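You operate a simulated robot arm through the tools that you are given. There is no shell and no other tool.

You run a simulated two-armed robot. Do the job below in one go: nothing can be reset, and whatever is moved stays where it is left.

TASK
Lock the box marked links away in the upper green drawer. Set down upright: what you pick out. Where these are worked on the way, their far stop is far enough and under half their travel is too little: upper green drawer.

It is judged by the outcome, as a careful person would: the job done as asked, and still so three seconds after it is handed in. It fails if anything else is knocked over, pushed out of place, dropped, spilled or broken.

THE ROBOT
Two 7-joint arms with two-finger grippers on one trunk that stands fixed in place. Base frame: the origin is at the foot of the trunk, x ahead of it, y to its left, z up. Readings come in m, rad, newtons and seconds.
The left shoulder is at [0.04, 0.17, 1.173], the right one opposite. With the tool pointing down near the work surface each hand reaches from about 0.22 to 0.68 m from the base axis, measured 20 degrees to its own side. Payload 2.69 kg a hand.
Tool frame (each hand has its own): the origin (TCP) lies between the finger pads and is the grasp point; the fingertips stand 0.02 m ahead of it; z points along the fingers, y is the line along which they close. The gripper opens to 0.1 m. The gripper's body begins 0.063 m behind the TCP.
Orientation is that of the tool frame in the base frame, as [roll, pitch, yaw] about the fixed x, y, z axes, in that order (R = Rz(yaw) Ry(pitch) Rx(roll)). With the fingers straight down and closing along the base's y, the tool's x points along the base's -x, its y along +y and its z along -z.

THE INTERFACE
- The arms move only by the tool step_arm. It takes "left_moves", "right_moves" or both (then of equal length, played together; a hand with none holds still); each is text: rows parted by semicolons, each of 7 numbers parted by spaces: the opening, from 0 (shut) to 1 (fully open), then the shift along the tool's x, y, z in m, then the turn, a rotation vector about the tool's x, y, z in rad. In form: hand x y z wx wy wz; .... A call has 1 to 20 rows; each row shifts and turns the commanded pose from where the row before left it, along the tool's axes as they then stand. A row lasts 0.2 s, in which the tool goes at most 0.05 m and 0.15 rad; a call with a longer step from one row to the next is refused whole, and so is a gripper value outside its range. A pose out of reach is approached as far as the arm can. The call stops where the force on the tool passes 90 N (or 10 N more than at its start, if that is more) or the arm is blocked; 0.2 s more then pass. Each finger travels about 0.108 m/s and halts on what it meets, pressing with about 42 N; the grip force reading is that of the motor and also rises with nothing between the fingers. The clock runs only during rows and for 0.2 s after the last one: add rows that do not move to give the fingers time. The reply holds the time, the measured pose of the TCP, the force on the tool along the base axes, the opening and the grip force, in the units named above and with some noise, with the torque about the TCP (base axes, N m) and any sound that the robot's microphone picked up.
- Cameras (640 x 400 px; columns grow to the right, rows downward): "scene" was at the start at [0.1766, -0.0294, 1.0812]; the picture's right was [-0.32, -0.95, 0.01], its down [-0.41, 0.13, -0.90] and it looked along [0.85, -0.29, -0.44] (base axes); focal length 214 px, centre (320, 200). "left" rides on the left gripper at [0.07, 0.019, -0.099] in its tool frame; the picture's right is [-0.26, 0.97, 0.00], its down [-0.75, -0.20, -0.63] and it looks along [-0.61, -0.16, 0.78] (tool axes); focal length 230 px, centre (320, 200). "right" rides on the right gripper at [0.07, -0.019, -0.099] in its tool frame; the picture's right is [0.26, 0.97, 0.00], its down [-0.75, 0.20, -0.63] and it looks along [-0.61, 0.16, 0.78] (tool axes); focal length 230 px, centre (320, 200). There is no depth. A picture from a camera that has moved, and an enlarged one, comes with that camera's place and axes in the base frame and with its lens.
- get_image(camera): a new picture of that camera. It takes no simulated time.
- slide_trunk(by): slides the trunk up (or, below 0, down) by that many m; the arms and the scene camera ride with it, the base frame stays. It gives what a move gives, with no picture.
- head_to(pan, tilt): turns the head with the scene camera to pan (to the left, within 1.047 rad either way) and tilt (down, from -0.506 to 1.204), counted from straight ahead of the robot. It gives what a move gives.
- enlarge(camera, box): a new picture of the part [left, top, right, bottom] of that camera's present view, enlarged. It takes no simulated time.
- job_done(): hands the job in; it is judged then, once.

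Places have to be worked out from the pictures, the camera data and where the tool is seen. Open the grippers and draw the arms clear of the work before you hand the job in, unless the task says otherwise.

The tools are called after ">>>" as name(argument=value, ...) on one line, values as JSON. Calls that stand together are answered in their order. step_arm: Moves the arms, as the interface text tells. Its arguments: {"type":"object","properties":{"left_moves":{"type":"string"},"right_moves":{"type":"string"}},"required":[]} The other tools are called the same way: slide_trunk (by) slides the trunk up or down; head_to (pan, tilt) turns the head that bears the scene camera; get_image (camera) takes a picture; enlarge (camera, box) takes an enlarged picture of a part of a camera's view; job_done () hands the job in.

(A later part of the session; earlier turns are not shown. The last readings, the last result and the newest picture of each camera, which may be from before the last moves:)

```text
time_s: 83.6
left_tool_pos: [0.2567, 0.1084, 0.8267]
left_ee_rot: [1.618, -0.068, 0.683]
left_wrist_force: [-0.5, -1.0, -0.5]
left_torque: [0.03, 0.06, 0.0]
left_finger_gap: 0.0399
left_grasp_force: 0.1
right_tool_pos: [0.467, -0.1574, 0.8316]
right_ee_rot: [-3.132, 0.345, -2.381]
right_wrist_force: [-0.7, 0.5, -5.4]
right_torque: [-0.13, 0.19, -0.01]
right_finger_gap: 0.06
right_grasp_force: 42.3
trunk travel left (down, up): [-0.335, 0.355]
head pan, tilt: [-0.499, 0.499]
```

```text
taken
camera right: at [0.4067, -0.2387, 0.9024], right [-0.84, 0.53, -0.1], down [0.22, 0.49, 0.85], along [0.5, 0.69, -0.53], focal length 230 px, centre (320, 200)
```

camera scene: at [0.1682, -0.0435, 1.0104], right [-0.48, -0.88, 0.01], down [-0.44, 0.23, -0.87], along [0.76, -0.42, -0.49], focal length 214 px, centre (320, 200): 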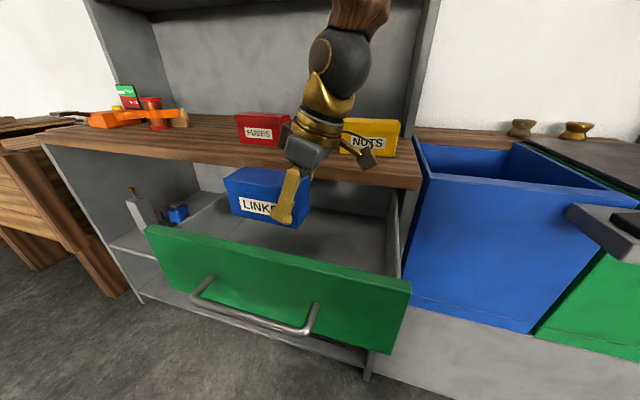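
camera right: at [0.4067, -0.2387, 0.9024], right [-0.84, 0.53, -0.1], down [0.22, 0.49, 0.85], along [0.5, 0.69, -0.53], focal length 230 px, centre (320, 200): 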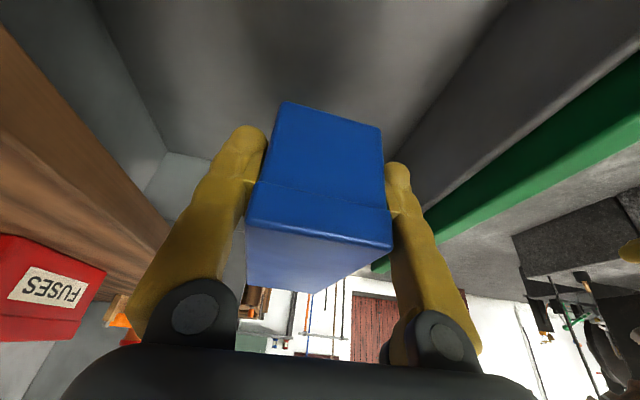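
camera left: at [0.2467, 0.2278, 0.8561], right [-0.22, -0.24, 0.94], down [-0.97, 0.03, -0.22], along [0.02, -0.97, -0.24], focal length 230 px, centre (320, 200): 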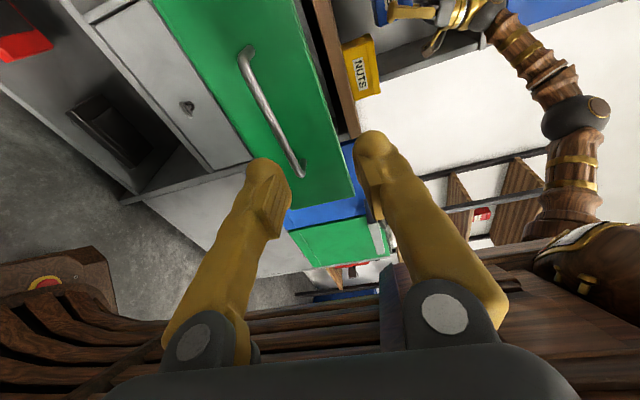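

All is clear. I lower it further, to about 2 cm above the drawer floor.

>>> step_arm(right_moves="0 0.0068 0 0.0188 0 0 0; 0 0.0068 0 0.0188 0 0 0; 0 0.0068 0 0.0188 0 0 0; 0 0.0051 0 0.0141 0 0 0; 0 0 0 0 0 0 0")

>>> enlarge(camera="scene", box=[180, 100, 420, 250])

```text
time_s: 84.8
left_tool_pos: [0.2569, 0.1083, 0.8271]
left_ee_rot: [1.62, -0.07, 0.68]
left_wrist_force: [0.3, -0.1, 0.3]
left_torque: [-0.03, -0.02, -0.01]
left_finger_gap: 0.04
left_grasp_force: 0.3
right_tool_pos: [0.4673, -0.1586, 0.7585]
right_ee_rot: [-3.133, 0.346, -2.381]
right_wrist_force: [0.1, 0.3, -5.6]
right_torque: [-0.23, 0.16, -0.02]
right_finger_gap: 0.0597
right_grasp_force: 41.6
trunk travel left (down, up): [-0.335, 0.355]
head pan, tilt: [-0.499, 0.499]
```

```text
2.67 times, centred on (300, 175) of scene
camera zoom: at [0.1683, -0.0435, 1.0103], right [-0.48, -0.88, 0.01], down [-0.44, 0.23, -0.87], along [0.76, -0.42, -0.49], focal length 572 px, centre (373, 267)
```

zoom: 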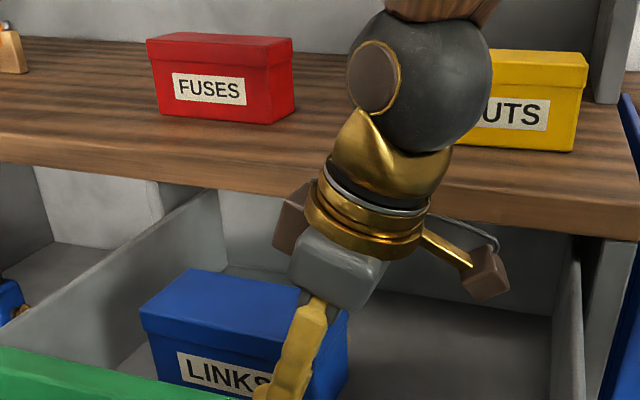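

There are about 2 cm to go. I lower in 5 mm steps until the box's weight comes off the hand.

>>> step_arm(right_moves="0 0.0017 0 0.0047 0 0 0; 0 0.0017 0 0.0047 0 0 0; 0 0.0017 0 0.0047 0 0 0; 0 0 0 0 0 0 0")

```text
time_s: 85.8
left_tool_pos: [0.2556, 0.1099, 0.8276]
left_ee_rot: [1.619, -0.07, 0.683]
left_wrist_force: [-1.0, -0.1, 0.2]
left_torque: [0.0, 0.0, -0.01]
left_finger_gap: 0.0398
left_grasp_force: 0.0
right_tool_pos: [0.4669, -0.1583, 0.744]
right_ee_rot: [-3.13, 0.348, -2.38]
right_wrist_force: [-0.7, -3.1, 8.9]
right_torque: [1.14, -0.64, -0.02]
right_finger_gap: 0.0598
right_grasp_force: 42.4
trunk travel left (down, up): [-0.335, 0.355]
head pan, tilt: [-0.499, 0.499]
```

Contact: the weight is off and the far end of the box touched first, so it droops by a few millimetres. I lower 4 mm more to flatten it on the floor before releasing.

>>> step_arm(right_moves="0 0.0007 0 0.0019 0 0 0; 0 0.0007 0 0.0019 0 0 0; 0 0 0 0 0 0 0")

```text
time_s: 86.6
left_tool_pos: [0.253, 0.1089, 0.8299]
left_ee_rot: [1.62, -0.072, 0.681]
left_wrist_force: [0.1, -0.2, -0.7]
left_torque: [-0.01, -0.02, -0.01]
left_finger_gap: 0.04
left_grasp_force: 0.0
right_tool_pos: [0.4688, -0.1591, 0.7431]
right_ee_rot: [-3.125, 0.354, -2.381]
right_wrist_force: [-1.3, -11.4, 55.4]
right_torque: [0.34, 1.34, -0.09]
right_finger_gap: 0.0597
right_grasp_force: 41.5
trunk travel left (down, up): [-0.335, 0.355]
head pan, tilt: [-0.499, 0.499]
```

It is firmly flat on the floor now. I relieve the press and open the fingers just enough.

>>> step_arm(right_moves="0 -0.0013 0 -0.0036 0 0 0; 0.66 0 0 0 0 0 0; 0.72 0 0 0 0 0 0; 0.78 0 0 0 0 0 0; 0.78 0 0 0 0 0 0")

>>> get_image(camera="right")

>>> enlarge(camera="scene", box=[180, 100, 420, 250])

```text
time_s: 87.8
left_tool_pos: [0.2561, 0.1083, 0.827]
left_ee_rot: [1.62, -0.068, 0.682]
left_wrist_force: [-0.5, -0.1, 0.1]
left_torque: [0.01, -0.04, 0.0]
left_finger_gap: 0.0401
left_grasp_force: 0.0
right_tool_pos: [0.4666, -0.1576, 0.742]
right_ee_rot: [-3.133, 0.345, -2.38]
right_wrist_force: [0.9, -0.6, -0.2]
right_torque: [-0.03, -0.01, 0.0]
right_finger_gap: 0.0778
right_grasp_force: 0.1
trunk travel left (down, up): [-0.335, 0.355]
head pan, tilt: [-0.499, 0.499]
```

```text
taken
camera right: at [0.4067, -0.2394, 0.813], right [-0.84, 0.53, -0.1], down [0.22, 0.49, 0.84], along [0.5, 0.69, -0.53], focal length 230 px, centre (320, 200)
```

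right: 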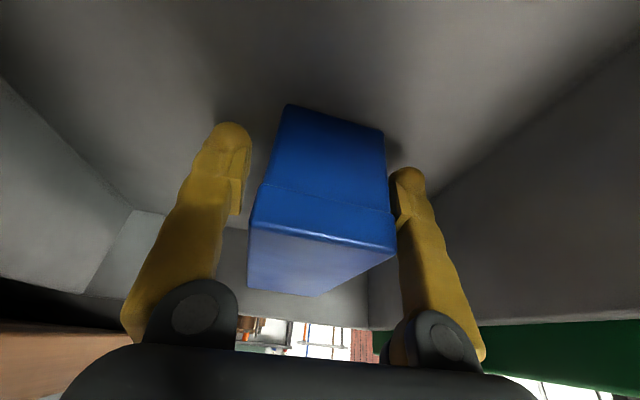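

```text
2.67 times, centred on (300, 175) of scene
camera zoom: at [0.168, -0.0434, 1.0104], right [-0.48, -0.88, 0.01], down [-0.44, 0.23, -0.87], along [0.76, -0.42, -0.49], focal length 572 px, centre (373, 267)
```

zoom: 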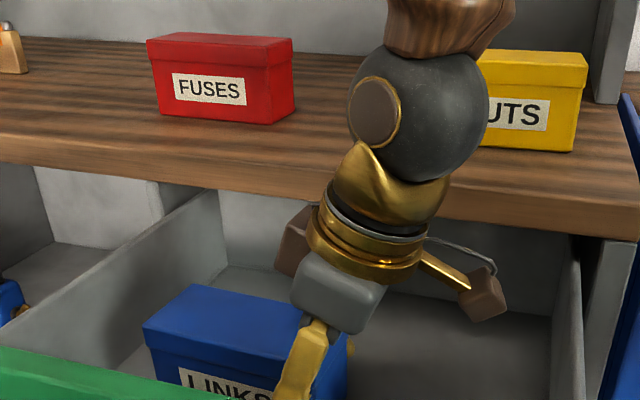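

The box is free and standing upright. I open a bit more so neither finger drags on it, and rise straight up.

>>> step_arm(right_moves="0.92 0 0 0 0 0 0; 0.92 0 0 0 0 0 0; 0.92 -0.0034 0 -0.0094 0 0 0; 0.92 -0.0068 0 -0.0188 0 0 0; 0.92 -0.0085 0 -0.0235 0 0 0; 0.92 -0.0085 0 -0.0235 0 0 0; 0.92 -0.0085 0 -0.0235 0 0 0; 0.92 -0.0085 0 -0.0235 0 0 0; 0.92 -0.0085 0 -0.0235 0 0 0; 0.92 -0.0085 0 -0.0235 0 0 0; 0.92 -0.0085 0 -0.0235 0 0 0; 0.92 0 0 0 0 0 0")

>>> get_image(camera="scene")

>>> get_image(camera="right")

```text
time_s: 90.4
left_tool_pos: [0.2566, 0.1088, 0.8269]
left_ee_rot: [1.62, -0.068, 0.681]
left_wrist_force: [-0.1, 0.1, 0.3]
left_torque: [0.01, 0.0, 0.04]
left_finger_gap: 0.04
left_grasp_force: 0.2
right_tool_pos: [0.4669, -0.1567, 0.9467]
right_ee_rot: [-3.132, 0.345, -2.38]
right_wrist_force: [-0.3, -0.7, -0.1]
right_torque: [-0.01, -0.01, -0.01]
right_finger_gap: 0.0919
right_grasp_force: 0.0
trunk travel left (down, up): [-0.335, 0.355]
head pan, tilt: [-0.499, 0.499]
```

```text
taken
camera scene: at [0.168, -0.0434, 1.0104], right [-0.48, -0.88, 0.01], down [-0.44, 0.23, -0.87], along [0.76, -0.42, -0.49], focal length 214 px, centre (320, 200)
```

scene: 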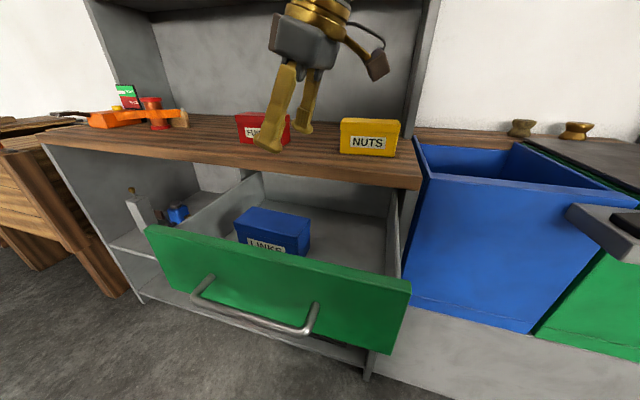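

```text
taken
camera right: at [0.4061, -0.2377, 1.0179], right [-0.84, 0.53, -0.1], down [0.22, 0.49, 0.85], along [0.5, 0.69, -0.53], focal length 230 px, centre (320, 200)
```

right: 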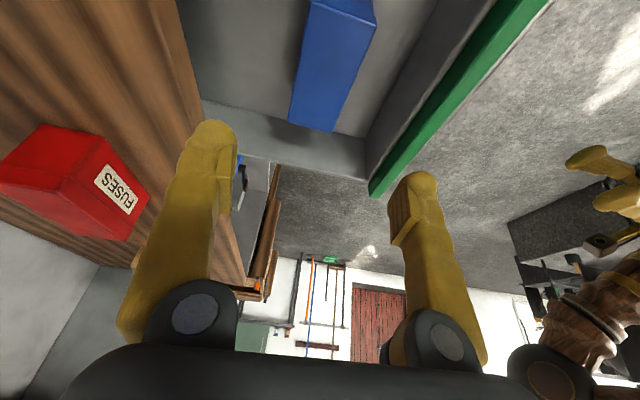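

LINKS stands upright in the drawer, its top well below the drawer front's height. I straighten the right hand and bring it up and back to its parking place, clear of everything.

>>> step_arm(right_moves="0.9 0 0 -0.01 0 0.115 0; 0.9 0 0 -0.01 0 0.115 0; 0.9 0 0 -0.01 0 0.115 0; 0.9 0 0 0 0 0 0; 0.9 0.0244 -0.001 -0.0285 0 0 0; 0.9 0.0244 -0.001 -0.0285 0 0 0; 0.9 0.0244 -0.001 -0.0285 0 0 0; 0.9 0.0244 -0.001 -0.0285 0 0 0; 0.9 0.0244 -0.001 -0.0285 0 0 0; 0.9 0.0244 -0.001 -0.0285 0 0 0; 0.9 0.0244 -0.001 -0.0285 0 0 0; 0.9 0.0244 -0.001 -0.0285 0 0 0; 0.9 0.0244 -0.001 -0.0285 0 0 0; 0.9 0.0244 -0.001 -0.0285 0 0 0; 0.9 0 0 0 0 0 0")

>>> get_image(camera="scene")

>>> get_image(camera="left")

```text
time_s: 93.6
left_tool_pos: [0.2566, 0.1083, 0.8287]
left_ee_rot: [1.62, -0.07, 0.683]
left_wrist_force: [0.8, -0.6, -0.2]
left_torque: [0.02, 0.01, 0.01]
left_finger_gap: 0.04
left_grasp_force: 0.1
right_tool_pos: [0.2935, -0.3307, 1.254]
right_ee_rot: [-3.141, -0.007, -2.382]
right_wrist_force: [0.1, -1.0, 0.3]
right_torque: [-0.02, -0.04, 0.04]
right_finger_gap: 0.0901
right_grasp_force: 0.1
right hand out of reach, approached as far as the arm can: row 14
trunk travel left (down, up): [-0.335, 0.355]
head pan, tilt: [-0.499, 0.499]
```

```text
taken
camera scene: at [0.1678, -0.0436, 1.0104], right [-0.48, -0.88, 0.01], down [-0.44, 0.23, -0.87], along [0.76, -0.42, -0.49], focal length 214 px, centre (320, 200)
```

scene: 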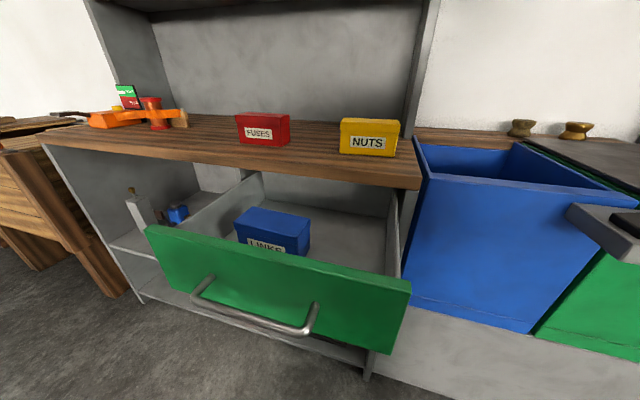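

```text
taken
camera left: at [0.2464, 0.2279, 0.8562], right [-0.22, -0.24, 0.94], down [-0.97, 0.03, -0.22], along [0.02, -0.97, -0.24], focal length 230 px, centre (320, 200)
```

left: 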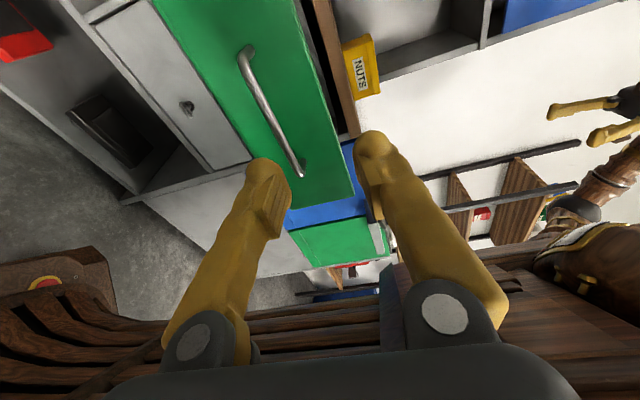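

FUSES and NUTS are where they were, and LINKS is upright in the drawer. I lower the trunk 6 cm for the left arm's reach and square the left hand to the drawer again.

>>> slide_trunk(by=-0.06)

>>> step_arm(left_moves="0.5 0 0 0 -0.0451 0.1092 -0.0724; 0.5 0 0 0 0 0 0; 0.5 0 0 0 0 0 0")

>>> get_image(camera="left")

>>> get_image(camera="scene")

```text
time_s: 94.6
left_tool_pos: [0.2563, 0.1089, 0.7669]
left_ee_rot: [1.619, -0.071, 0.682]
left_wrist_force: [-0.5, 0.0, -0.2]
left_torque: [0.02, 0.01, 0.02]
left_finger_gap: 0.0399
left_grasp_force: 0.1
right_tool_pos: [0.2923, -0.3315, 1.1947]
right_ee_rot: [-3.138, -0.004, -2.382]
right_wrist_force: [-0.2, -0.5, -0.2]
right_torque: [-0.01, 0.0, 0.01]
right_finger_gap: 0.0899
right_grasp_force: 0.1
trunk travel left (down, up): [-0.275, 0.415]
head pan, tilt: [-0.499, 0.499]
```

```text
time_s: 95.4
left_tool_pos: [0.2551, 0.1073, 0.7678]
left_ee_rot: [1.571, 0.001, 0.794]
left_wrist_force: [0.7, 0.7, -0.4]
left_torque: [-0.02, 0.02, -0.02]
left_finger_gap: 0.0499
left_grasp_force: 0.1
right_tool_pos: [0.2941, -0.3303, 1.1941]
right_ee_rot: [-3.137, -0.005, -2.381]
right_wrist_force: [0.2, -0.6, 0.0]
right_torque: [0.02, -0.01, 0.02]
right_finger_gap: 0.0902
right_grasp_force: 0.0
trunk travel left (down, up): [-0.275, 0.415]
head pan, tilt: [-0.499, 0.499]
```

```text
taken
camera left: at [0.2335, 0.2283, 0.7863], right [-0.18, -0.18, 0.97], down [-0.98, -0.09, -0.2], along [0.13, -0.98, -0.16], focal length 230 px, centre (320, 200)
```

left: 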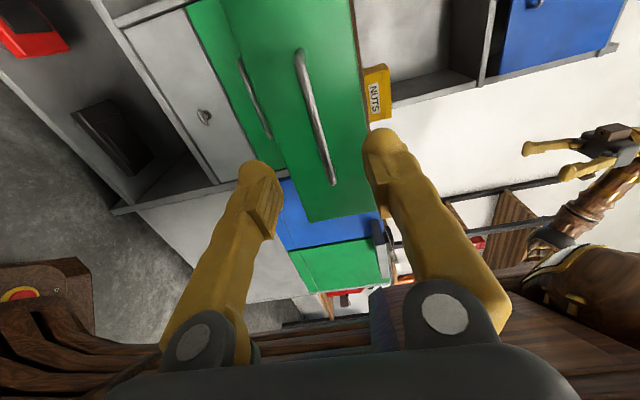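

```text
taken
camera scene: at [0.1668, -0.0435, 0.9504], right [-0.48, -0.88, 0.01], down [-0.44, 0.23, -0.87], along [0.76, -0.42, -0.49], focal length 214 px, centre (320, 200)
```

scene: 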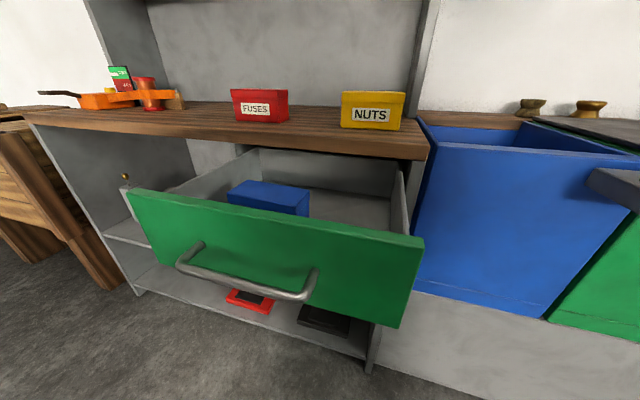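

The bar of the open drawer is at about (0.358,-0.043,0.757). I line the left hand up with it and advance.

>>> step_arm(left_moves="0.5 -0.0113 -0.0038 0 0 0 0; 0.5 -0.0113 -0.0038 0 0 0 0; 0.5 -0.0113 -0.0038 0 0 0 0; 0.5 0 0 0.024 0 0 0; 0.5 0 0 0.024 0 0 0; 0.5 0 0 0.024 0 0 0; 0.5 0 0 0.024 0 0 0; 0.5 0 0 0.024 0 0 0; 0.5 0 0 0.015 0 0 0; 0.5 0 0 0 0 0 0")

>>> get_image(camera="left")

```text
time_s: 97.6
left_tool_pos: [0.3273, -0.0106, 0.7553]
left_ee_rot: [1.572, 0.0, 0.795]
left_wrist_force: [-0.2, 0.0, -0.3]
left_torque: [-0.02, -0.01, 0.02]
left_finger_gap: 0.0499
left_grasp_force: 0.1
right_tool_pos: [0.2948, -0.3302, 1.1944]
right_ee_rot: [-3.138, -0.006, -2.381]
right_wrist_force: [0.1, -0.6, 0.3]
right_torque: [-0.01, -0.01, -0.02]
right_finger_gap: 0.0901
right_grasp_force: 0.1
trunk travel left (down, up): [-0.275, 0.415]
head pan, tilt: [-0.499, 0.499]
```

```text
taken
camera left: at [0.3058, 0.1092, 0.7746], right [-0.18, -0.18, 0.97], down [-0.98, -0.09, -0.2], along [0.13, -0.98, -0.16], focal length 230 px, centre (320, 200)
```

left: 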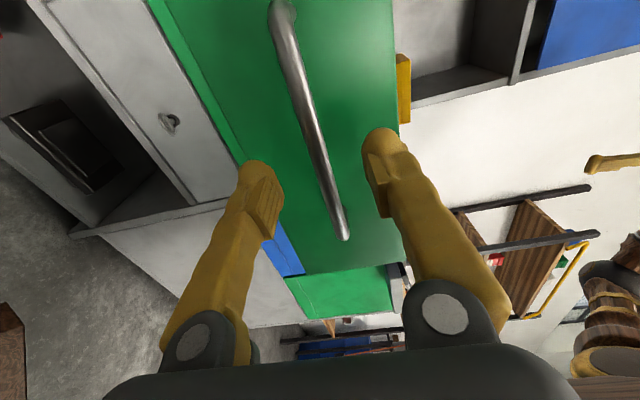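

The bar is centred, 45 mm ahead. I move onto it and close.

>>> step_arm(left_moves="0.5 0 0 0.015 0 0 0; 0.5 0 0 0.015 0 0 0; 0.5 0 0 0.013 0 0 0; 0.5 0 0 0 0 0 0; 0 0 0 0 0 0 0; 0 0 0 0 0 0 0; 0 0 0 0 0 0 0")

>>> get_image(camera="left")

```text
time_s: 99.2
left_tool_pos: [0.359, -0.0404, 0.7544]
left_ee_rot: [1.574, 0.0, 0.792]
left_wrist_force: [4.8, -5.7, -12.5]
left_torque: [-0.02, -0.04, 0.03]
left_finger_gap: 0.0061
left_grasp_force: 30.0
right_tool_pos: [0.2954, -0.3305, 1.1931]
right_ee_rot: [-3.14, -0.005, -2.381]
right_wrist_force: [0.4, -0.5, -0.4]
right_torque: [-0.01, 0.02, 0.0]
right_finger_gap: 0.0901
right_grasp_force: 0.1
trunk travel left (down, up): [-0.275, 0.415]
head pan, tilt: [-0.499, 0.499]
```

```text
taken
camera left: at [0.3365, 0.0787, 0.7743], right [-0.18, -0.19, 0.97], down [-0.98, -0.09, -0.2], along [0.13, -0.98, -0.16], focal length 230 px, centre (320, 200)
```

left: 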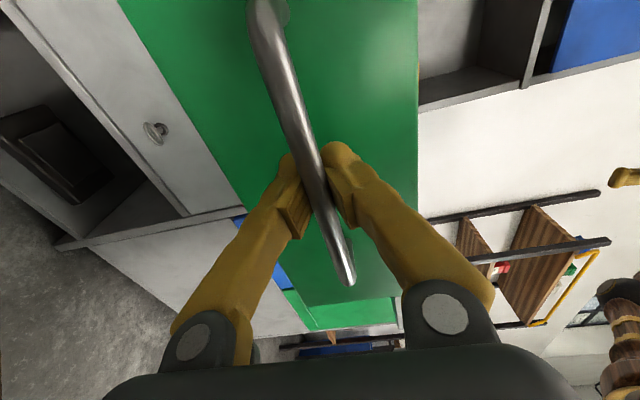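

Gripped. I push the drawer in smoothly and slowly, so the box doesn't slide: the first 10 cm.

>>> step_arm(left_moves="0 0 0 0.004 0 0 0; 0 0 0 0.008 0 0 0; 0 0 0 0.012 0 0 0; 0 0 0 0.014 0 0 0; 0 0 0 0.014 0 0 0; 0 0 0 0.014 0 0 0; 0 0 0 0.014 0 0 0; 0 0 0 0.01 0 0 0; 0 0 0 0.006 0 0 0; 0 0 0 0.004 0 0 0; 0 0 0 0 0 0 0")

>>> get_image(camera="scene")

```text
time_s: 101.6
left_tool_pos: [0.4363, -0.1035, 0.7557]
left_ee_rot: [1.571, 0.002, 0.811]
left_wrist_force: [-0.1, 0.9, -0.5]
left_torque: [0.0, -0.06, 0.04]
left_finger_gap: 0.0
left_grasp_force: 29.4
right_tool_pos: [0.2936, -0.3299, 1.1936]
right_ee_rot: [-3.139, -0.004, -2.384]
right_wrist_force: [-0.4, 0.4, 0.5]
right_torque: [-0.01, -0.02, 0.01]
right_finger_gap: 0.0901
right_grasp_force: 0.1
trunk travel left (down, up): [-0.275, 0.415]
head pan, tilt: [-0.499, 0.499]
```

```text
taken
camera scene: at [0.1669, -0.0435, 0.9504], right [-0.48, -0.88, 0.01], down [-0.44, 0.23, -0.87], along [0.76, -0.42, -0.49], focal length 214 px, centre (320, 200)
```

scene: 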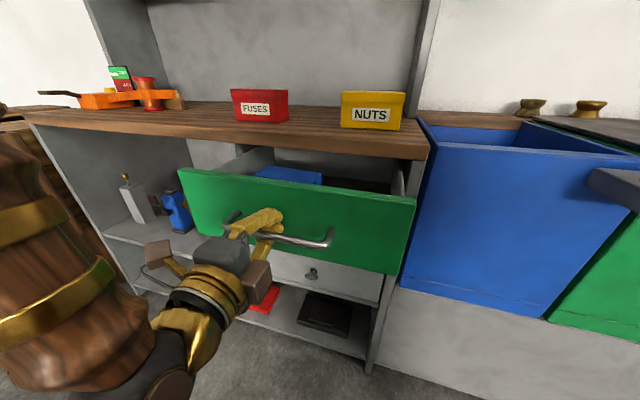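

The drawer is about 10 cm further in, but the fingers read fully shut, so they slipped off the bar. I look from the left camera.

>>> get_image(camera="left")

>>> enlarge(camera="scene", box=[170, 140, 420, 300])

```text
taken
camera left: at [0.4112, 0.0155, 0.7743], right [-0.18, -0.19, 0.97], down [-0.97, -0.11, -0.2], along [0.14, -0.98, -0.16], focal length 230 px, centre (320, 200)
```

left: 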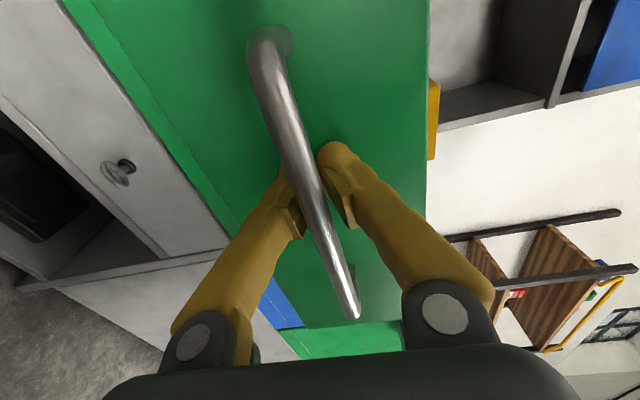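

```text
2.50 times, centred on (295, 220) of scene
camera zoom: at [0.1669, -0.0435, 0.9504], right [-0.48, -0.88, 0.01], down [-0.44, 0.23, -0.87], along [0.76, -0.42, -0.49], focal length 536 px, centre (382, 150)
```

zoom: 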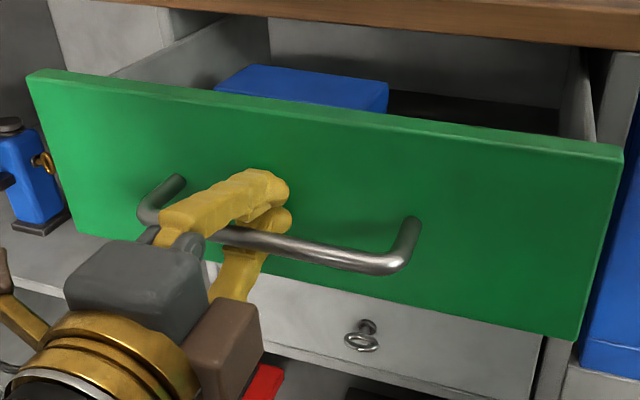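

The fingertips have closed behind the bar and now push on the drawer face itself, which is fine for closing. I continue pushing smoothly.

>>> step_arm(left_moves="0 0 0 0.004 0 0 0; 0 -0.0003 0 0.008 0 0 0; 0 -0.0004 0 0.012 0 0 0; 0 -0.0004 0 0.014 0 0 0; 0 -0.0004 0 0.014 0 0 0; 0 -0.0004 0 0.014 0 0 0; 0 -0.0004 0 0.014 0 0 0; 0 -0.0003 0 0.01 0 0 0; 0 0 0 0.006 0 0 0; 0 0 0 0.004 0 0 0; 0 0 0 0 0 0 0")

>>> get_image(camera="scene")

>>> get_image(camera="left")

```text
time_s: 104.0
left_tool_pos: [0.5065, -0.1738, 0.7545]
left_ee_rot: [1.571, -0.002, 0.808]
left_wrist_force: [0.2, 0.3, 0.4]
left_torque: [0.01, 0.03, 0.01]
left_finger_gap: 0.0
left_grasp_force: 29.6
right_tool_pos: [0.2919, -0.3309, 1.194]
right_ee_rot: [-3.139, -0.005, -2.384]
right_wrist_force: [0.1, -0.6, 0.0]
right_torque: [0.02, -0.02, 0.02]
right_finger_gap: 0.0897
right_grasp_force: 0.0
trunk travel left (down, up): [-0.275, 0.415]
head pan, tilt: [-0.499, 0.499]
```

```text
taken
camera scene: at [0.1668, -0.0435, 0.9504], right [-0.48, -0.88, 0.01], down [-0.44, 0.23, -0.87], along [0.76, -0.42, -0.49], focal length 214 px, centre (320, 200)
```

scene: 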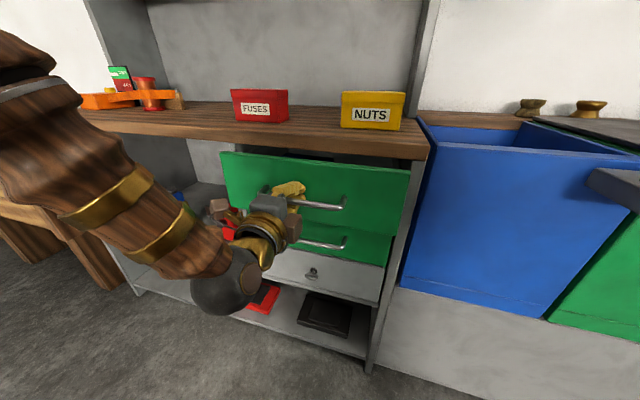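

```text
taken
camera left: at [0.4822, -0.0561, 0.7746], right [-0.18, -0.19, 0.97], down [-0.97, -0.11, -0.2], along [0.14, -0.98, -0.16], focal length 230 px, centre (320, 200)
```

left: 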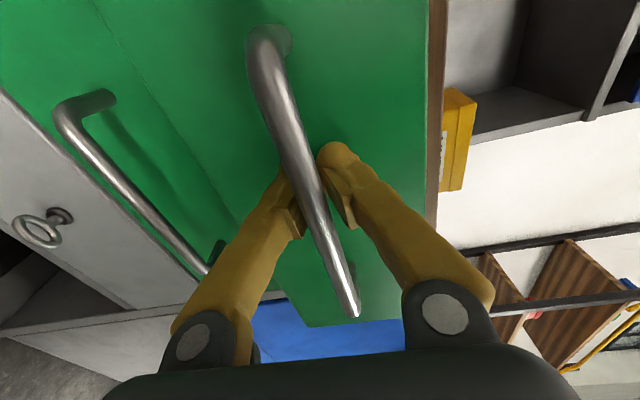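

About 5 cm remain. I push on, slowing toward the end.

>>> step_arm(left_moves="0 0 0 0.006 0 0 0; 0 -0.0003 0 0.01 0 0 0; 0 -0.0003 0 0.01 0 0 0; 0 -0.0002 0 0.008 0 0 0; 0 -0.0002 0 0.006 0 0 0; 0 0 0 0.004 0 0 0; 0 0 0 0 0 0 0")

>>> enlarge(camera="scene", box=[200, 120, 440, 280])

```text
time_s: 105.6
left_tool_pos: [0.5386, -0.2054, 0.7541]
left_ee_rot: [1.571, -0.004, 0.808]
left_wrist_force: [0.1, 0.2, -0.5]
left_torque: [0.0, 0.0, 0.04]
left_finger_gap: 0.0
left_grasp_force: 29.4
right_tool_pos: [0.294, -0.3302, 1.1942]
right_ee_rot: [-3.139, -0.006, -2.382]
right_wrist_force: [0.2, -0.7, 0.1]
right_torque: [0.01, 0.0, -0.02]
right_finger_gap: 0.0901
right_grasp_force: 0.0
trunk travel left (down, up): [-0.275, 0.415]
head pan, tilt: [-0.499, 0.499]
```

```text
2.50 times, centred on (320, 200) of scene
camera zoom: at [0.1668, -0.0435, 0.9504], right [-0.48, -0.88, 0.01], down [-0.44, 0.23, -0.87], along [0.76, -0.42, -0.49], focal length 536 px, centre (320, 200)
```

zoom: 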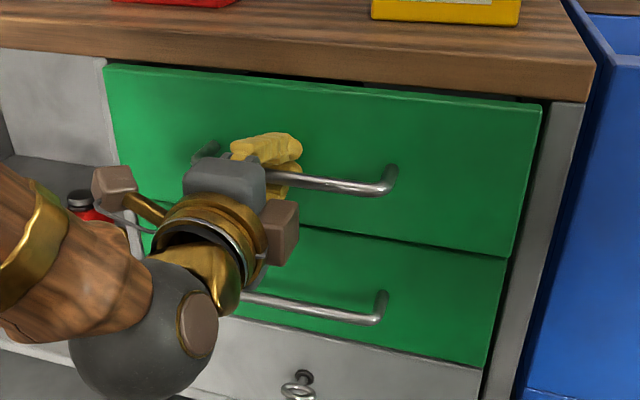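

It is almost shut. I continue in 3 mm steps until it meets the stop.

>>> step_arm(left_moves="0 0 0 0.003 0 0 0; 0 0 0 0.003 0 0 0; 0 0 0 0.003 0 0 0; 0 0 0 0 0 0 0")

```text
time_s: 106.6
left_tool_pos: [0.5449, -0.2134, 0.7551]
left_ee_rot: [1.571, -0.003, 0.808]
left_wrist_force: [0.9, 0.6, 0.4]
left_torque: [-0.05, 0.02, 0.0]
left_finger_gap: 0.0003
left_grasp_force: 29.9
right_tool_pos: [0.2932, -0.3307, 1.1953]
right_ee_rot: [-3.137, -0.004, -2.384]
right_wrist_force: [-1.0, -0.1, 0.0]
right_torque: [0.01, 0.01, 0.01]
right_finger_gap: 0.0899
right_grasp_force: 0.2
trunk travel left (down, up): [-0.275, 0.415]
head pan, tilt: [-0.499, 0.499]
```

>>> step_arm(left_moves="0 0 0 0.003 0 0 0; 0 0 0 0.003 0 0 0; 0 0 0 0 0 0 0")

>>> enlarge(camera="scene", box=[200, 120, 440, 280])

```text
time_s: 107.4
left_tool_pos: [0.5458, -0.2162, 0.7554]
left_ee_rot: [1.569, -0.004, 0.808]
left_wrist_force: [-14.1, 10.1, 7.9]
left_torque: [-0.15, -0.01, -0.18]
left_finger_gap: 0.0058
left_grasp_force: 30.0
right_tool_pos: [0.2916, -0.3291, 1.1958]
right_ee_rot: [-3.137, -0.003, -2.382]
right_wrist_force: [1.2, 0.0, -0.3]
right_torque: [0.01, 0.0, 0.02]
right_finger_gap: 0.0902
right_grasp_force: 0.2
trunk travel left (down, up): [-0.275, 0.415]
head pan, tilt: [-0.499, 0.499]
```

```text
2.50 times, centred on (320, 200) of scene
camera zoom: at [0.1653, -0.0426, 0.9509], right [-0.48, -0.88, 0.01], down [-0.43, 0.23, -0.87], along [0.76, -0.42, -0.49], focal length 536 px, centre (320, 200)
```

zoom: 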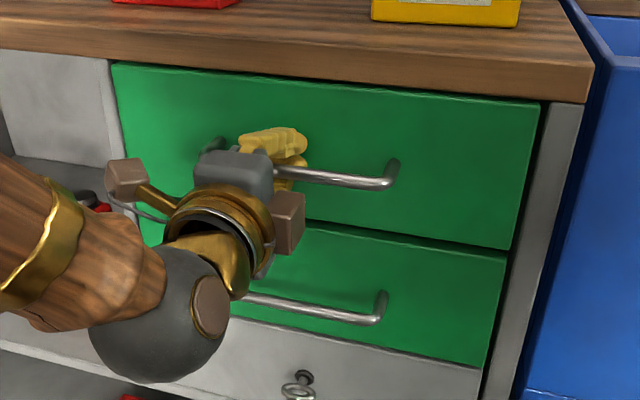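

Resistance of about 17 N has begun. I push a little more to seat it firmly at the stop.

>>> step_arm(left_moves="0 0 0 0.002 0 0 0; 0 0 0 0.002 0 0 0; 0 0 0 0.002 0 0 0; 0 0 0 0 0 0 0")

>>> get_image(camera="left")

```text
time_s: 108.4
left_tool_pos: [0.5476, -0.217, 0.7549]
left_ee_rot: [1.572, 0.0, 0.809]
left_wrist_force: [-40.8, 55.9, -7.2]
left_torque: [0.73, -0.52, -0.18]
left_finger_gap: 0.0059
left_grasp_force: 30.0
right_tool_pos: [0.285, -0.3247, 1.2011]
right_ee_rot: [-3.122, 0.006, -2.383]
right_wrist_force: [0.5, 1.0, 0.7]
right_torque: [-0.01, 0.01, 0.03]
right_finger_gap: 0.09
right_grasp_force: 0.1
trunk travel left (down, up): [-0.275, 0.415]
head pan, tilt: [-0.499, 0.499]
```

```text
taken
camera left: at [0.5232, -0.0974, 0.7747], right [-0.18, -0.19, 0.97], down [-0.97, -0.11, -0.2], along [0.14, -0.98, -0.16], focal length 230 px, centre (320, 200)
```

left: 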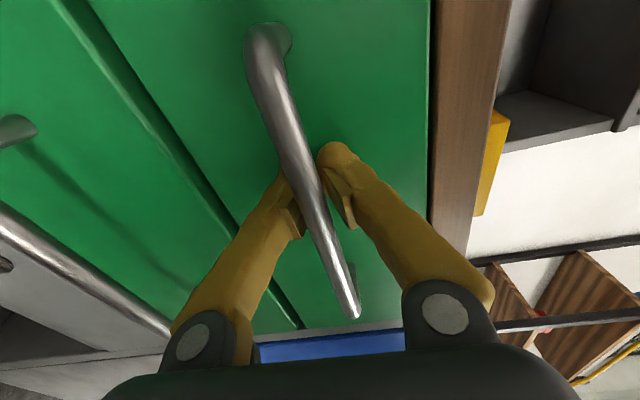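

At 68 N with no movement, the drawer is fully shut. I relieve the push, open the fingers, and back straight out.

>>> step_arm(left_moves="0 0 0 -0.003 0 0 0; 0 0 0 -0.003 0 0 0; 0.5 0 0 0 0 0 0; 0.5 0 0 0 0 0 0; 0.5 0 0 0 0 0 0; 0.5 0 0 -0.015 0 0 0; 0.5 0 0 -0.02 0 0 0; 0.5 0 0 -0.02 0 0 0; 0.5 0 0 -0.02 0 0 0; 0.5 0 0 -0.02 0 0 0; 0.5 0 0 -0.02 0 0 0; 0.5 0 0 -0.015 0 0 0; 0.5 0 0 0 0 0 0")

>>> get_image(camera="scene")

>>> enlarge(camera="scene", box=[220, 120, 440, 258])

>>> get_image(camera="left")

```text
time_s: 111.2
left_tool_pos: [0.4546, -0.1261, 0.7567]
left_ee_rot: [1.569, 0.004, 0.811]
left_wrist_force: [0.2, 0.7, 0.2]
left_torque: [0.0, -0.01, -0.02]
left_finger_gap: 0.0502
left_grasp_force: 0.0
right_tool_pos: [0.2934, -0.3295, 1.1941]
right_ee_rot: [-3.137, -0.005, -2.381]
right_wrist_force: [-0.2, -0.2, 0.2]
right_torque: [0.0, -0.01, 0.02]
right_finger_gap: 0.09
right_grasp_force: 0.0
trunk travel left (down, up): [-0.275, 0.415]
head pan, tilt: [-0.499, 0.499]
```

```text
taken
camera scene: at [0.1669, -0.0436, 0.9504], right [-0.48, -0.88, 0.01], down [-0.44, 0.23, -0.87], along [0.76, -0.42, -0.49], focal length 214 px, centre (320, 200)
```

scene: 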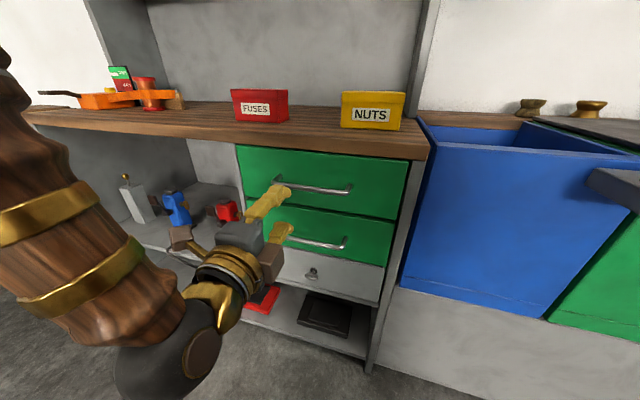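

```text
2.90 times, centred on (330, 189) of scene
camera zoom: at [0.1669, -0.0436, 0.9504], right [-0.48, -0.88, 0.01], down [-0.44, 0.23, -0.87], along [0.76, -0.42, -0.49], focal length 622 px, centre (291, 232)
```

zoom: 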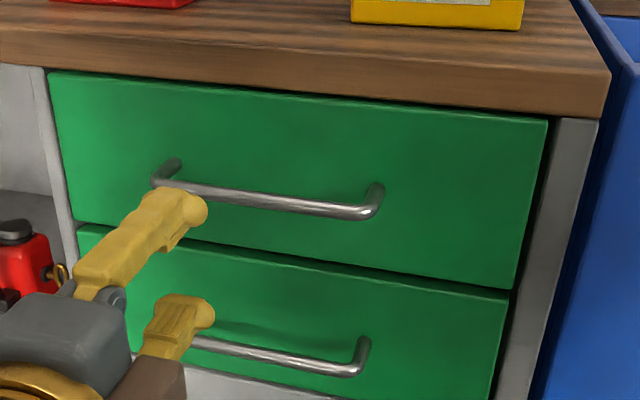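

```text
taken
camera left: at [0.4299, -0.0066, 0.7752], right [-0.18, -0.18, 0.97], down [-0.97, -0.11, -0.2], along [0.14, -0.98, -0.16], focal length 230 px, centre (320, 200)
```

left: 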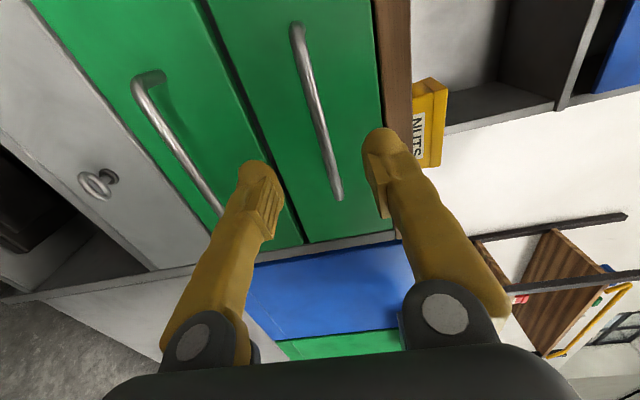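

The drawer is closed and unchanged after release, but the key is still in the unlocked position. To lock the box away I lower the trunk so the left hand reaches the key again.

>>> slide_trunk(by=-0.275)

>>> get_image(camera="left")

>>> get_image(camera="scene")

>>> enlarge(camera="scene", box=[270, 150, 350, 210])

```text
time_s: 114.0
left_tool_pos: [0.4534, -0.1256, 0.4821]
left_ee_rot: [1.571, 0.002, 0.809]
left_wrist_force: [0.0, -0.1, 0.0]
left_torque: [-0.02, 0.01, 0.0]
left_finger_gap: 0.0499
left_grasp_force: 0.1
right_tool_pos: [0.291, -0.3312, 0.9218]
right_ee_rot: [-3.132, 0.001, -2.381]
right_wrist_force: [-0.2, 0.7, -0.8]
right_torque: [-0.02, 0.02, -0.02]
right_finger_gap: 0.0902
right_grasp_force: 0.0
trunk travel left (down, up): [0.0, 0.69]
head pan, tilt: [-0.499, 0.499]
```

```text
taken
camera left: at [0.4293, -0.0071, 0.5001], right [-0.18, -0.19, 0.97], down [-0.97, -0.11, -0.2], along [0.14, -0.98, -0.16], focal length 230 px, centre (320, 200)
```

left: 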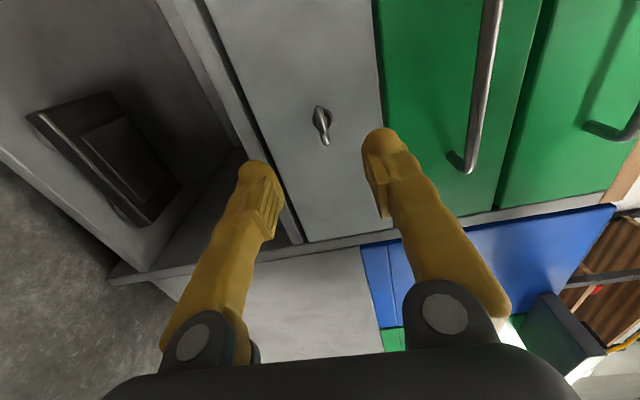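

```text
taken
camera scene: at [0.1621, -0.0435, 0.6755], right [-0.48, -0.88, 0.01], down [-0.44, 0.23, -0.87], along [0.76, -0.42, -0.49], focal length 214 px, centre (320, 200)
```

scene: 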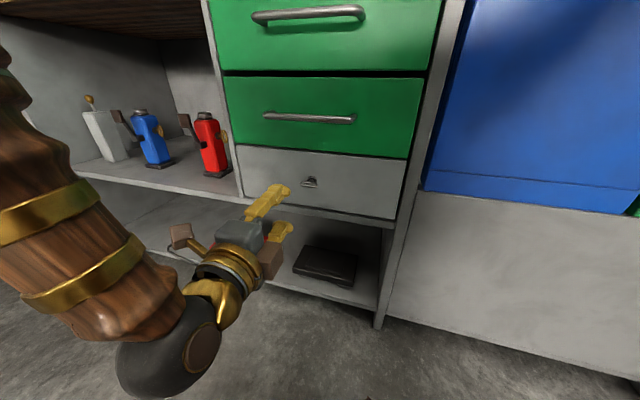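

```text
6.67 times, centred on (310, 180) of scene
camera zoom: at [0.1621, -0.0435, 0.6755], right [-0.48, -0.88, 0.01], down [-0.44, 0.23, -0.87], along [0.76, -0.42, -0.49], focal length 1430 px, centre (387, 333)
```

zoom: 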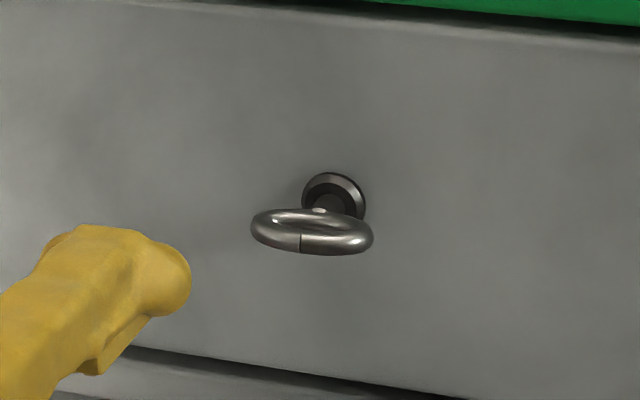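

The key bow is still horizontal, matching this hand orientation. I shift 12 mm sideways, line up with the earlier grip pose, and advance.

>>> step_arm(left_moves="0.5 -0.012 -0.003 0 0 0 0; 0.5 0 0 0.02 0 0 0; 0.5 0 0 0.02 0 0 0; 0.5 0 0 0.02 0 0 0; 0.5 0 0 0.015 0 0 0; 0.5 0 0 0 0 0 0")

>>> get_image(camera="left")

>>> enlarge(camera="scene", box=[270, 150, 350, 210])

```text
time_s: 115.4
left_tool_pos: [0.5, -0.1861, 0.4773]
left_ee_rot: [1.572, -0.001, 0.809]
left_wrist_force: [0.5, -0.2, 0.0]
left_torque: [-0.02, 0.01, 0.02]
left_finger_gap: 0.0499
left_grasp_force: 0.0
right_tool_pos: [0.2916, -0.3308, 0.9215]
right_ee_rot: [-3.132, 0.001, -2.384]
right_wrist_force: [0.0, -0.8, 0.5]
right_torque: [0.01, 0.01, -0.02]
right_finger_gap: 0.09
right_grasp_force: 0.1
trunk travel left (down, up): [0.0, 0.69]
head pan, tilt: [-0.499, 0.499]
```

```text
taken
camera left: at [0.4753, -0.0681, 0.497], right [-0.18, -0.19, 0.97], down [-0.97, -0.11, -0.2], along [0.14, -0.98, -0.16], focal length 230 px, centre (320, 200)
```

left: 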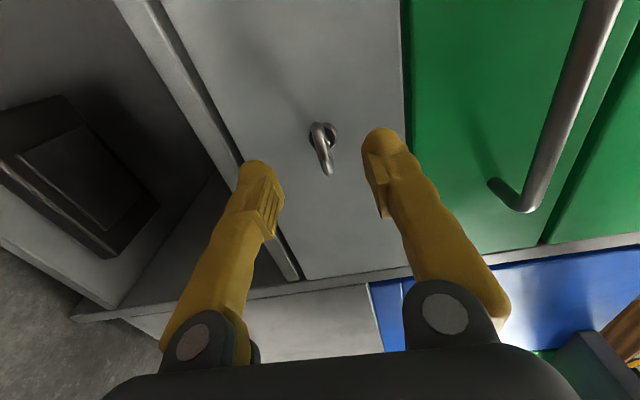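

```text
6.67 times, centred on (310, 180) of scene
camera zoom: at [0.1621, -0.0436, 0.6755], right [-0.48, -0.88, 0.01], down [-0.44, 0.23, -0.87], along [0.76, -0.42, -0.49], focal length 1430 px, centre (387, 333)
```

zoom: 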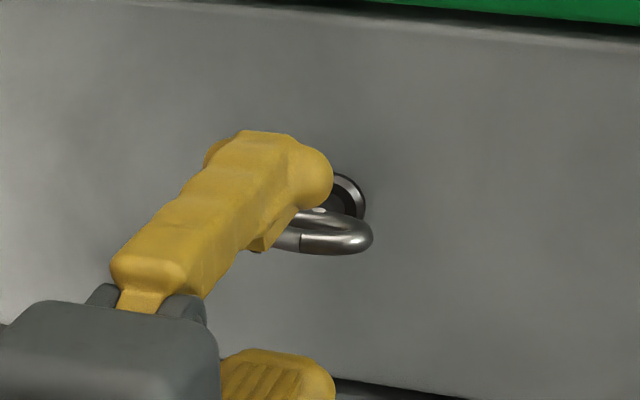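

The bow is centred between the fingers, and 33 mm brings me to the earlier grip pose. I advance and close.

>>> step_arm(left_moves="0.5 0 0 0.012 0 0 0; 0.5 0 0 0.012 0 0 0; 0.5 0 0 0.0095 0 0 0; 0.5 0 0 0 0 0 0; 0 0 0 0 0 0 0; 0 0 0 0 0 0 0; 0 0 0 0 0 0 0")

>>> enlarge(camera="left", box=[260, 110, 380, 230])

```text
time_s: 117.0
left_tool_pos: [0.5244, -0.2092, 0.4799]
left_ee_rot: [1.567, -0.004, 0.811]
left_wrist_force: [14.0, -13.6, 22.7]
left_torque: [-0.21, -0.13, -0.59]
left_finger_gap: 0.0092
left_grasp_force: 37.0
right_tool_pos: [0.2911, -0.3309, 0.9223]
right_ee_rot: [-3.13, 0.004, -2.383]
right_wrist_force: [0.2, -0.1, 0.7]
right_torque: [0.02, -0.02, -0.01]
right_finger_gap: 0.0899
right_grasp_force: 0.1
trunk travel left (down, up): [0.0, 0.69]
head pan, tilt: [-0.499, 0.499]
```

```text
3.33 times, centred on (320, 170) of left
camera zoom: at [0.5002, -0.091, 0.4986], right [-0.18, -0.19, 0.97], down [-0.97, -0.11, -0.21], along [0.14, -0.98, -0.16], focal length 767 px, centre (320, 300)
```

zoom: 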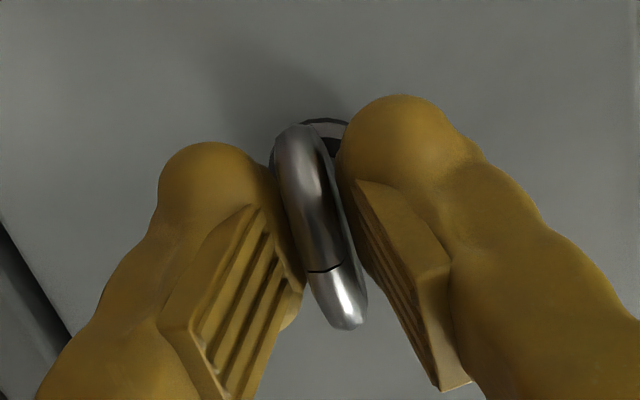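

The key is gripped. I ease the small offset and turn it back counterclockwise, about half the way.

>>> step_arm(left_moves="0 0 0.002 0.0015 0 0 0; 0 0 0 0 0 0 -0.1; 0 0 0 0 0 0 -0.1; 0 0 0 0 0 0 -0.1; 0 0 0 0 0 0 -0.1; 0 0 0 0 0 0 -0.1; 0 0 0 0 0 0 -0.1; 0 0 0 0 0 0 -0.1; 0 0 0 0 0 0 -0.1; 0 0 0 0 0 0 0")

>>> enlarge(camera="scene", box=[290, 165, 340, 205])

```text
time_s: 119.2
left_tool_pos: [0.5242, -0.2116, 0.4786]
left_ee_rot: [1.574, 0.801, 0.81]
left_wrist_force: [-7.3, 12.8, -1.0]
left_torque: [0.16, 0.19, 0.24]
left_finger_gap: 0.0093
left_grasp_force: 36.4
right_tool_pos: [0.2918, -0.3295, 0.9222]
right_ee_rot: [-3.131, 0.002, -2.382]
right_wrist_force: [-0.1, -0.3, 0.1]
right_torque: [0.0, -0.01, -0.02]
right_finger_gap: 0.09
right_grasp_force: 0.0
trunk travel left (down, up): [0.0, 0.69]
head pan, tilt: [-0.499, 0.499]
```

```text
10.00 times, centred on (315, 185) of scene
camera zoom: at [0.1619, -0.0432, 0.6755], right [-0.48, -0.88, 0.01], down [-0.44, 0.23, -0.87], along [0.76, -0.42, -0.49], focal length 2145 px, centre (370, 350)
```

zoom: 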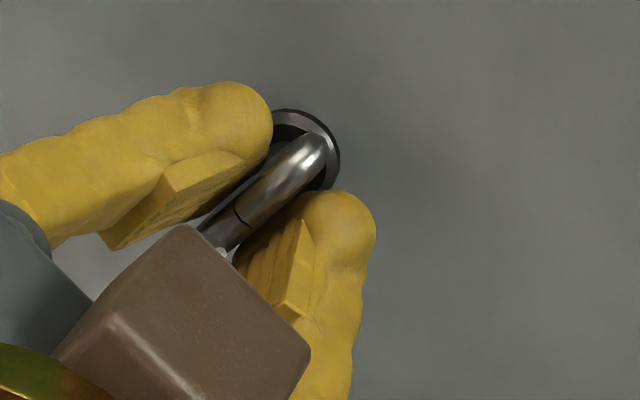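

The key follows freely. I turn the remaining part back to vertical and feel for the stop.

>>> step_arm(left_moves="0 0 0 0 0 0 -0.1; 0 0 0 0 0 0 -0.1; 0 0 0 0 0 0 -0.1; 0 0 0 0 0 0 -0.1; 0 0 0 0 0 0 -0.1; 0 0 0 0 0 0 -0.1; 0 0 0 0 0 0 -0.1; 0 0 0 0 0 0 -0.06; 0 0 0 0 0 0 0")

>>> enlarge(camera="scene", box=[290, 165, 340, 205])

```text
time_s: 121.2
left_tool_pos: [0.5228, -0.2114, 0.4779]
left_ee_rot: [1.914, 1.562, 1.146]
left_wrist_force: [-7.1, 31.0, -20.3]
left_torque: [0.14, 0.21, 0.2]
left_finger_gap: 0.0092
left_grasp_force: 37.1
right_tool_pos: [0.2922, -0.3298, 0.9213]
right_ee_rot: [-3.133, 0.0, -2.381]
right_wrist_force: [0.0, -0.3, 0.5]
right_torque: [0.01, 0.01, 0.0]
right_finger_gap: 0.0901
right_grasp_force: 0.1
trunk travel left (down, up): [0.0, 0.69]
head pan, tilt: [-0.499, 0.499]
```

```text
10.00 times, centred on (315, 185) of scene
camera zoom: at [0.1628, -0.043, 0.6752], right [-0.48, -0.88, 0.01], down [-0.44, 0.23, -0.87], along [0.76, -0.42, -0.49], focal length 2145 px, centre (370, 350)
```

zoom: 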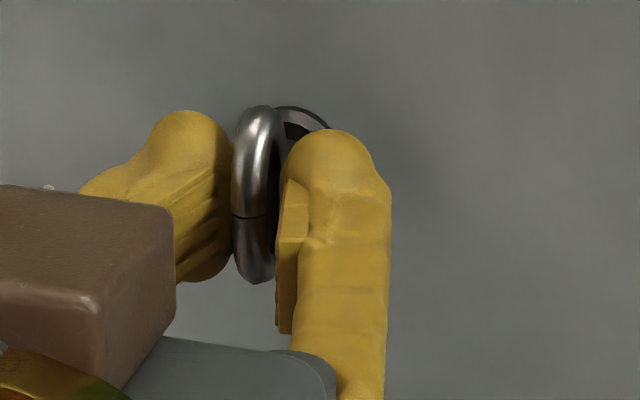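

The bow is back to about vertical. I turn a touch further to be sure it's at its end stop.

>>> step_arm(left_moves="0 0 0 0 0 0 -0.04; 0 0 0 0 0 0 -0.04; 0 0 0 0 0 0 0")

```text
time_s: 122.0
left_tool_pos: [0.5234, -0.2129, 0.4788]
left_ee_rot: [-1.615, 1.502, -2.382]
left_wrist_force: [-4.0, 28.3, -20.3]
left_torque: [0.68, -0.33, 0.19]
left_finger_gap: 0.0099
left_grasp_force: 37.2
right_tool_pos: [0.2934, -0.3292, 0.9217]
right_ee_rot: [-3.133, 0.001, -2.381]
right_wrist_force: [0.3, -0.7, -0.3]
right_torque: [0.01, -0.02, -0.04]
right_finger_gap: 0.0901
right_grasp_force: 0.1
trunk travel left (down, up): [0.0, 0.69]
head pan, tilt: [-0.499, 0.499]
```

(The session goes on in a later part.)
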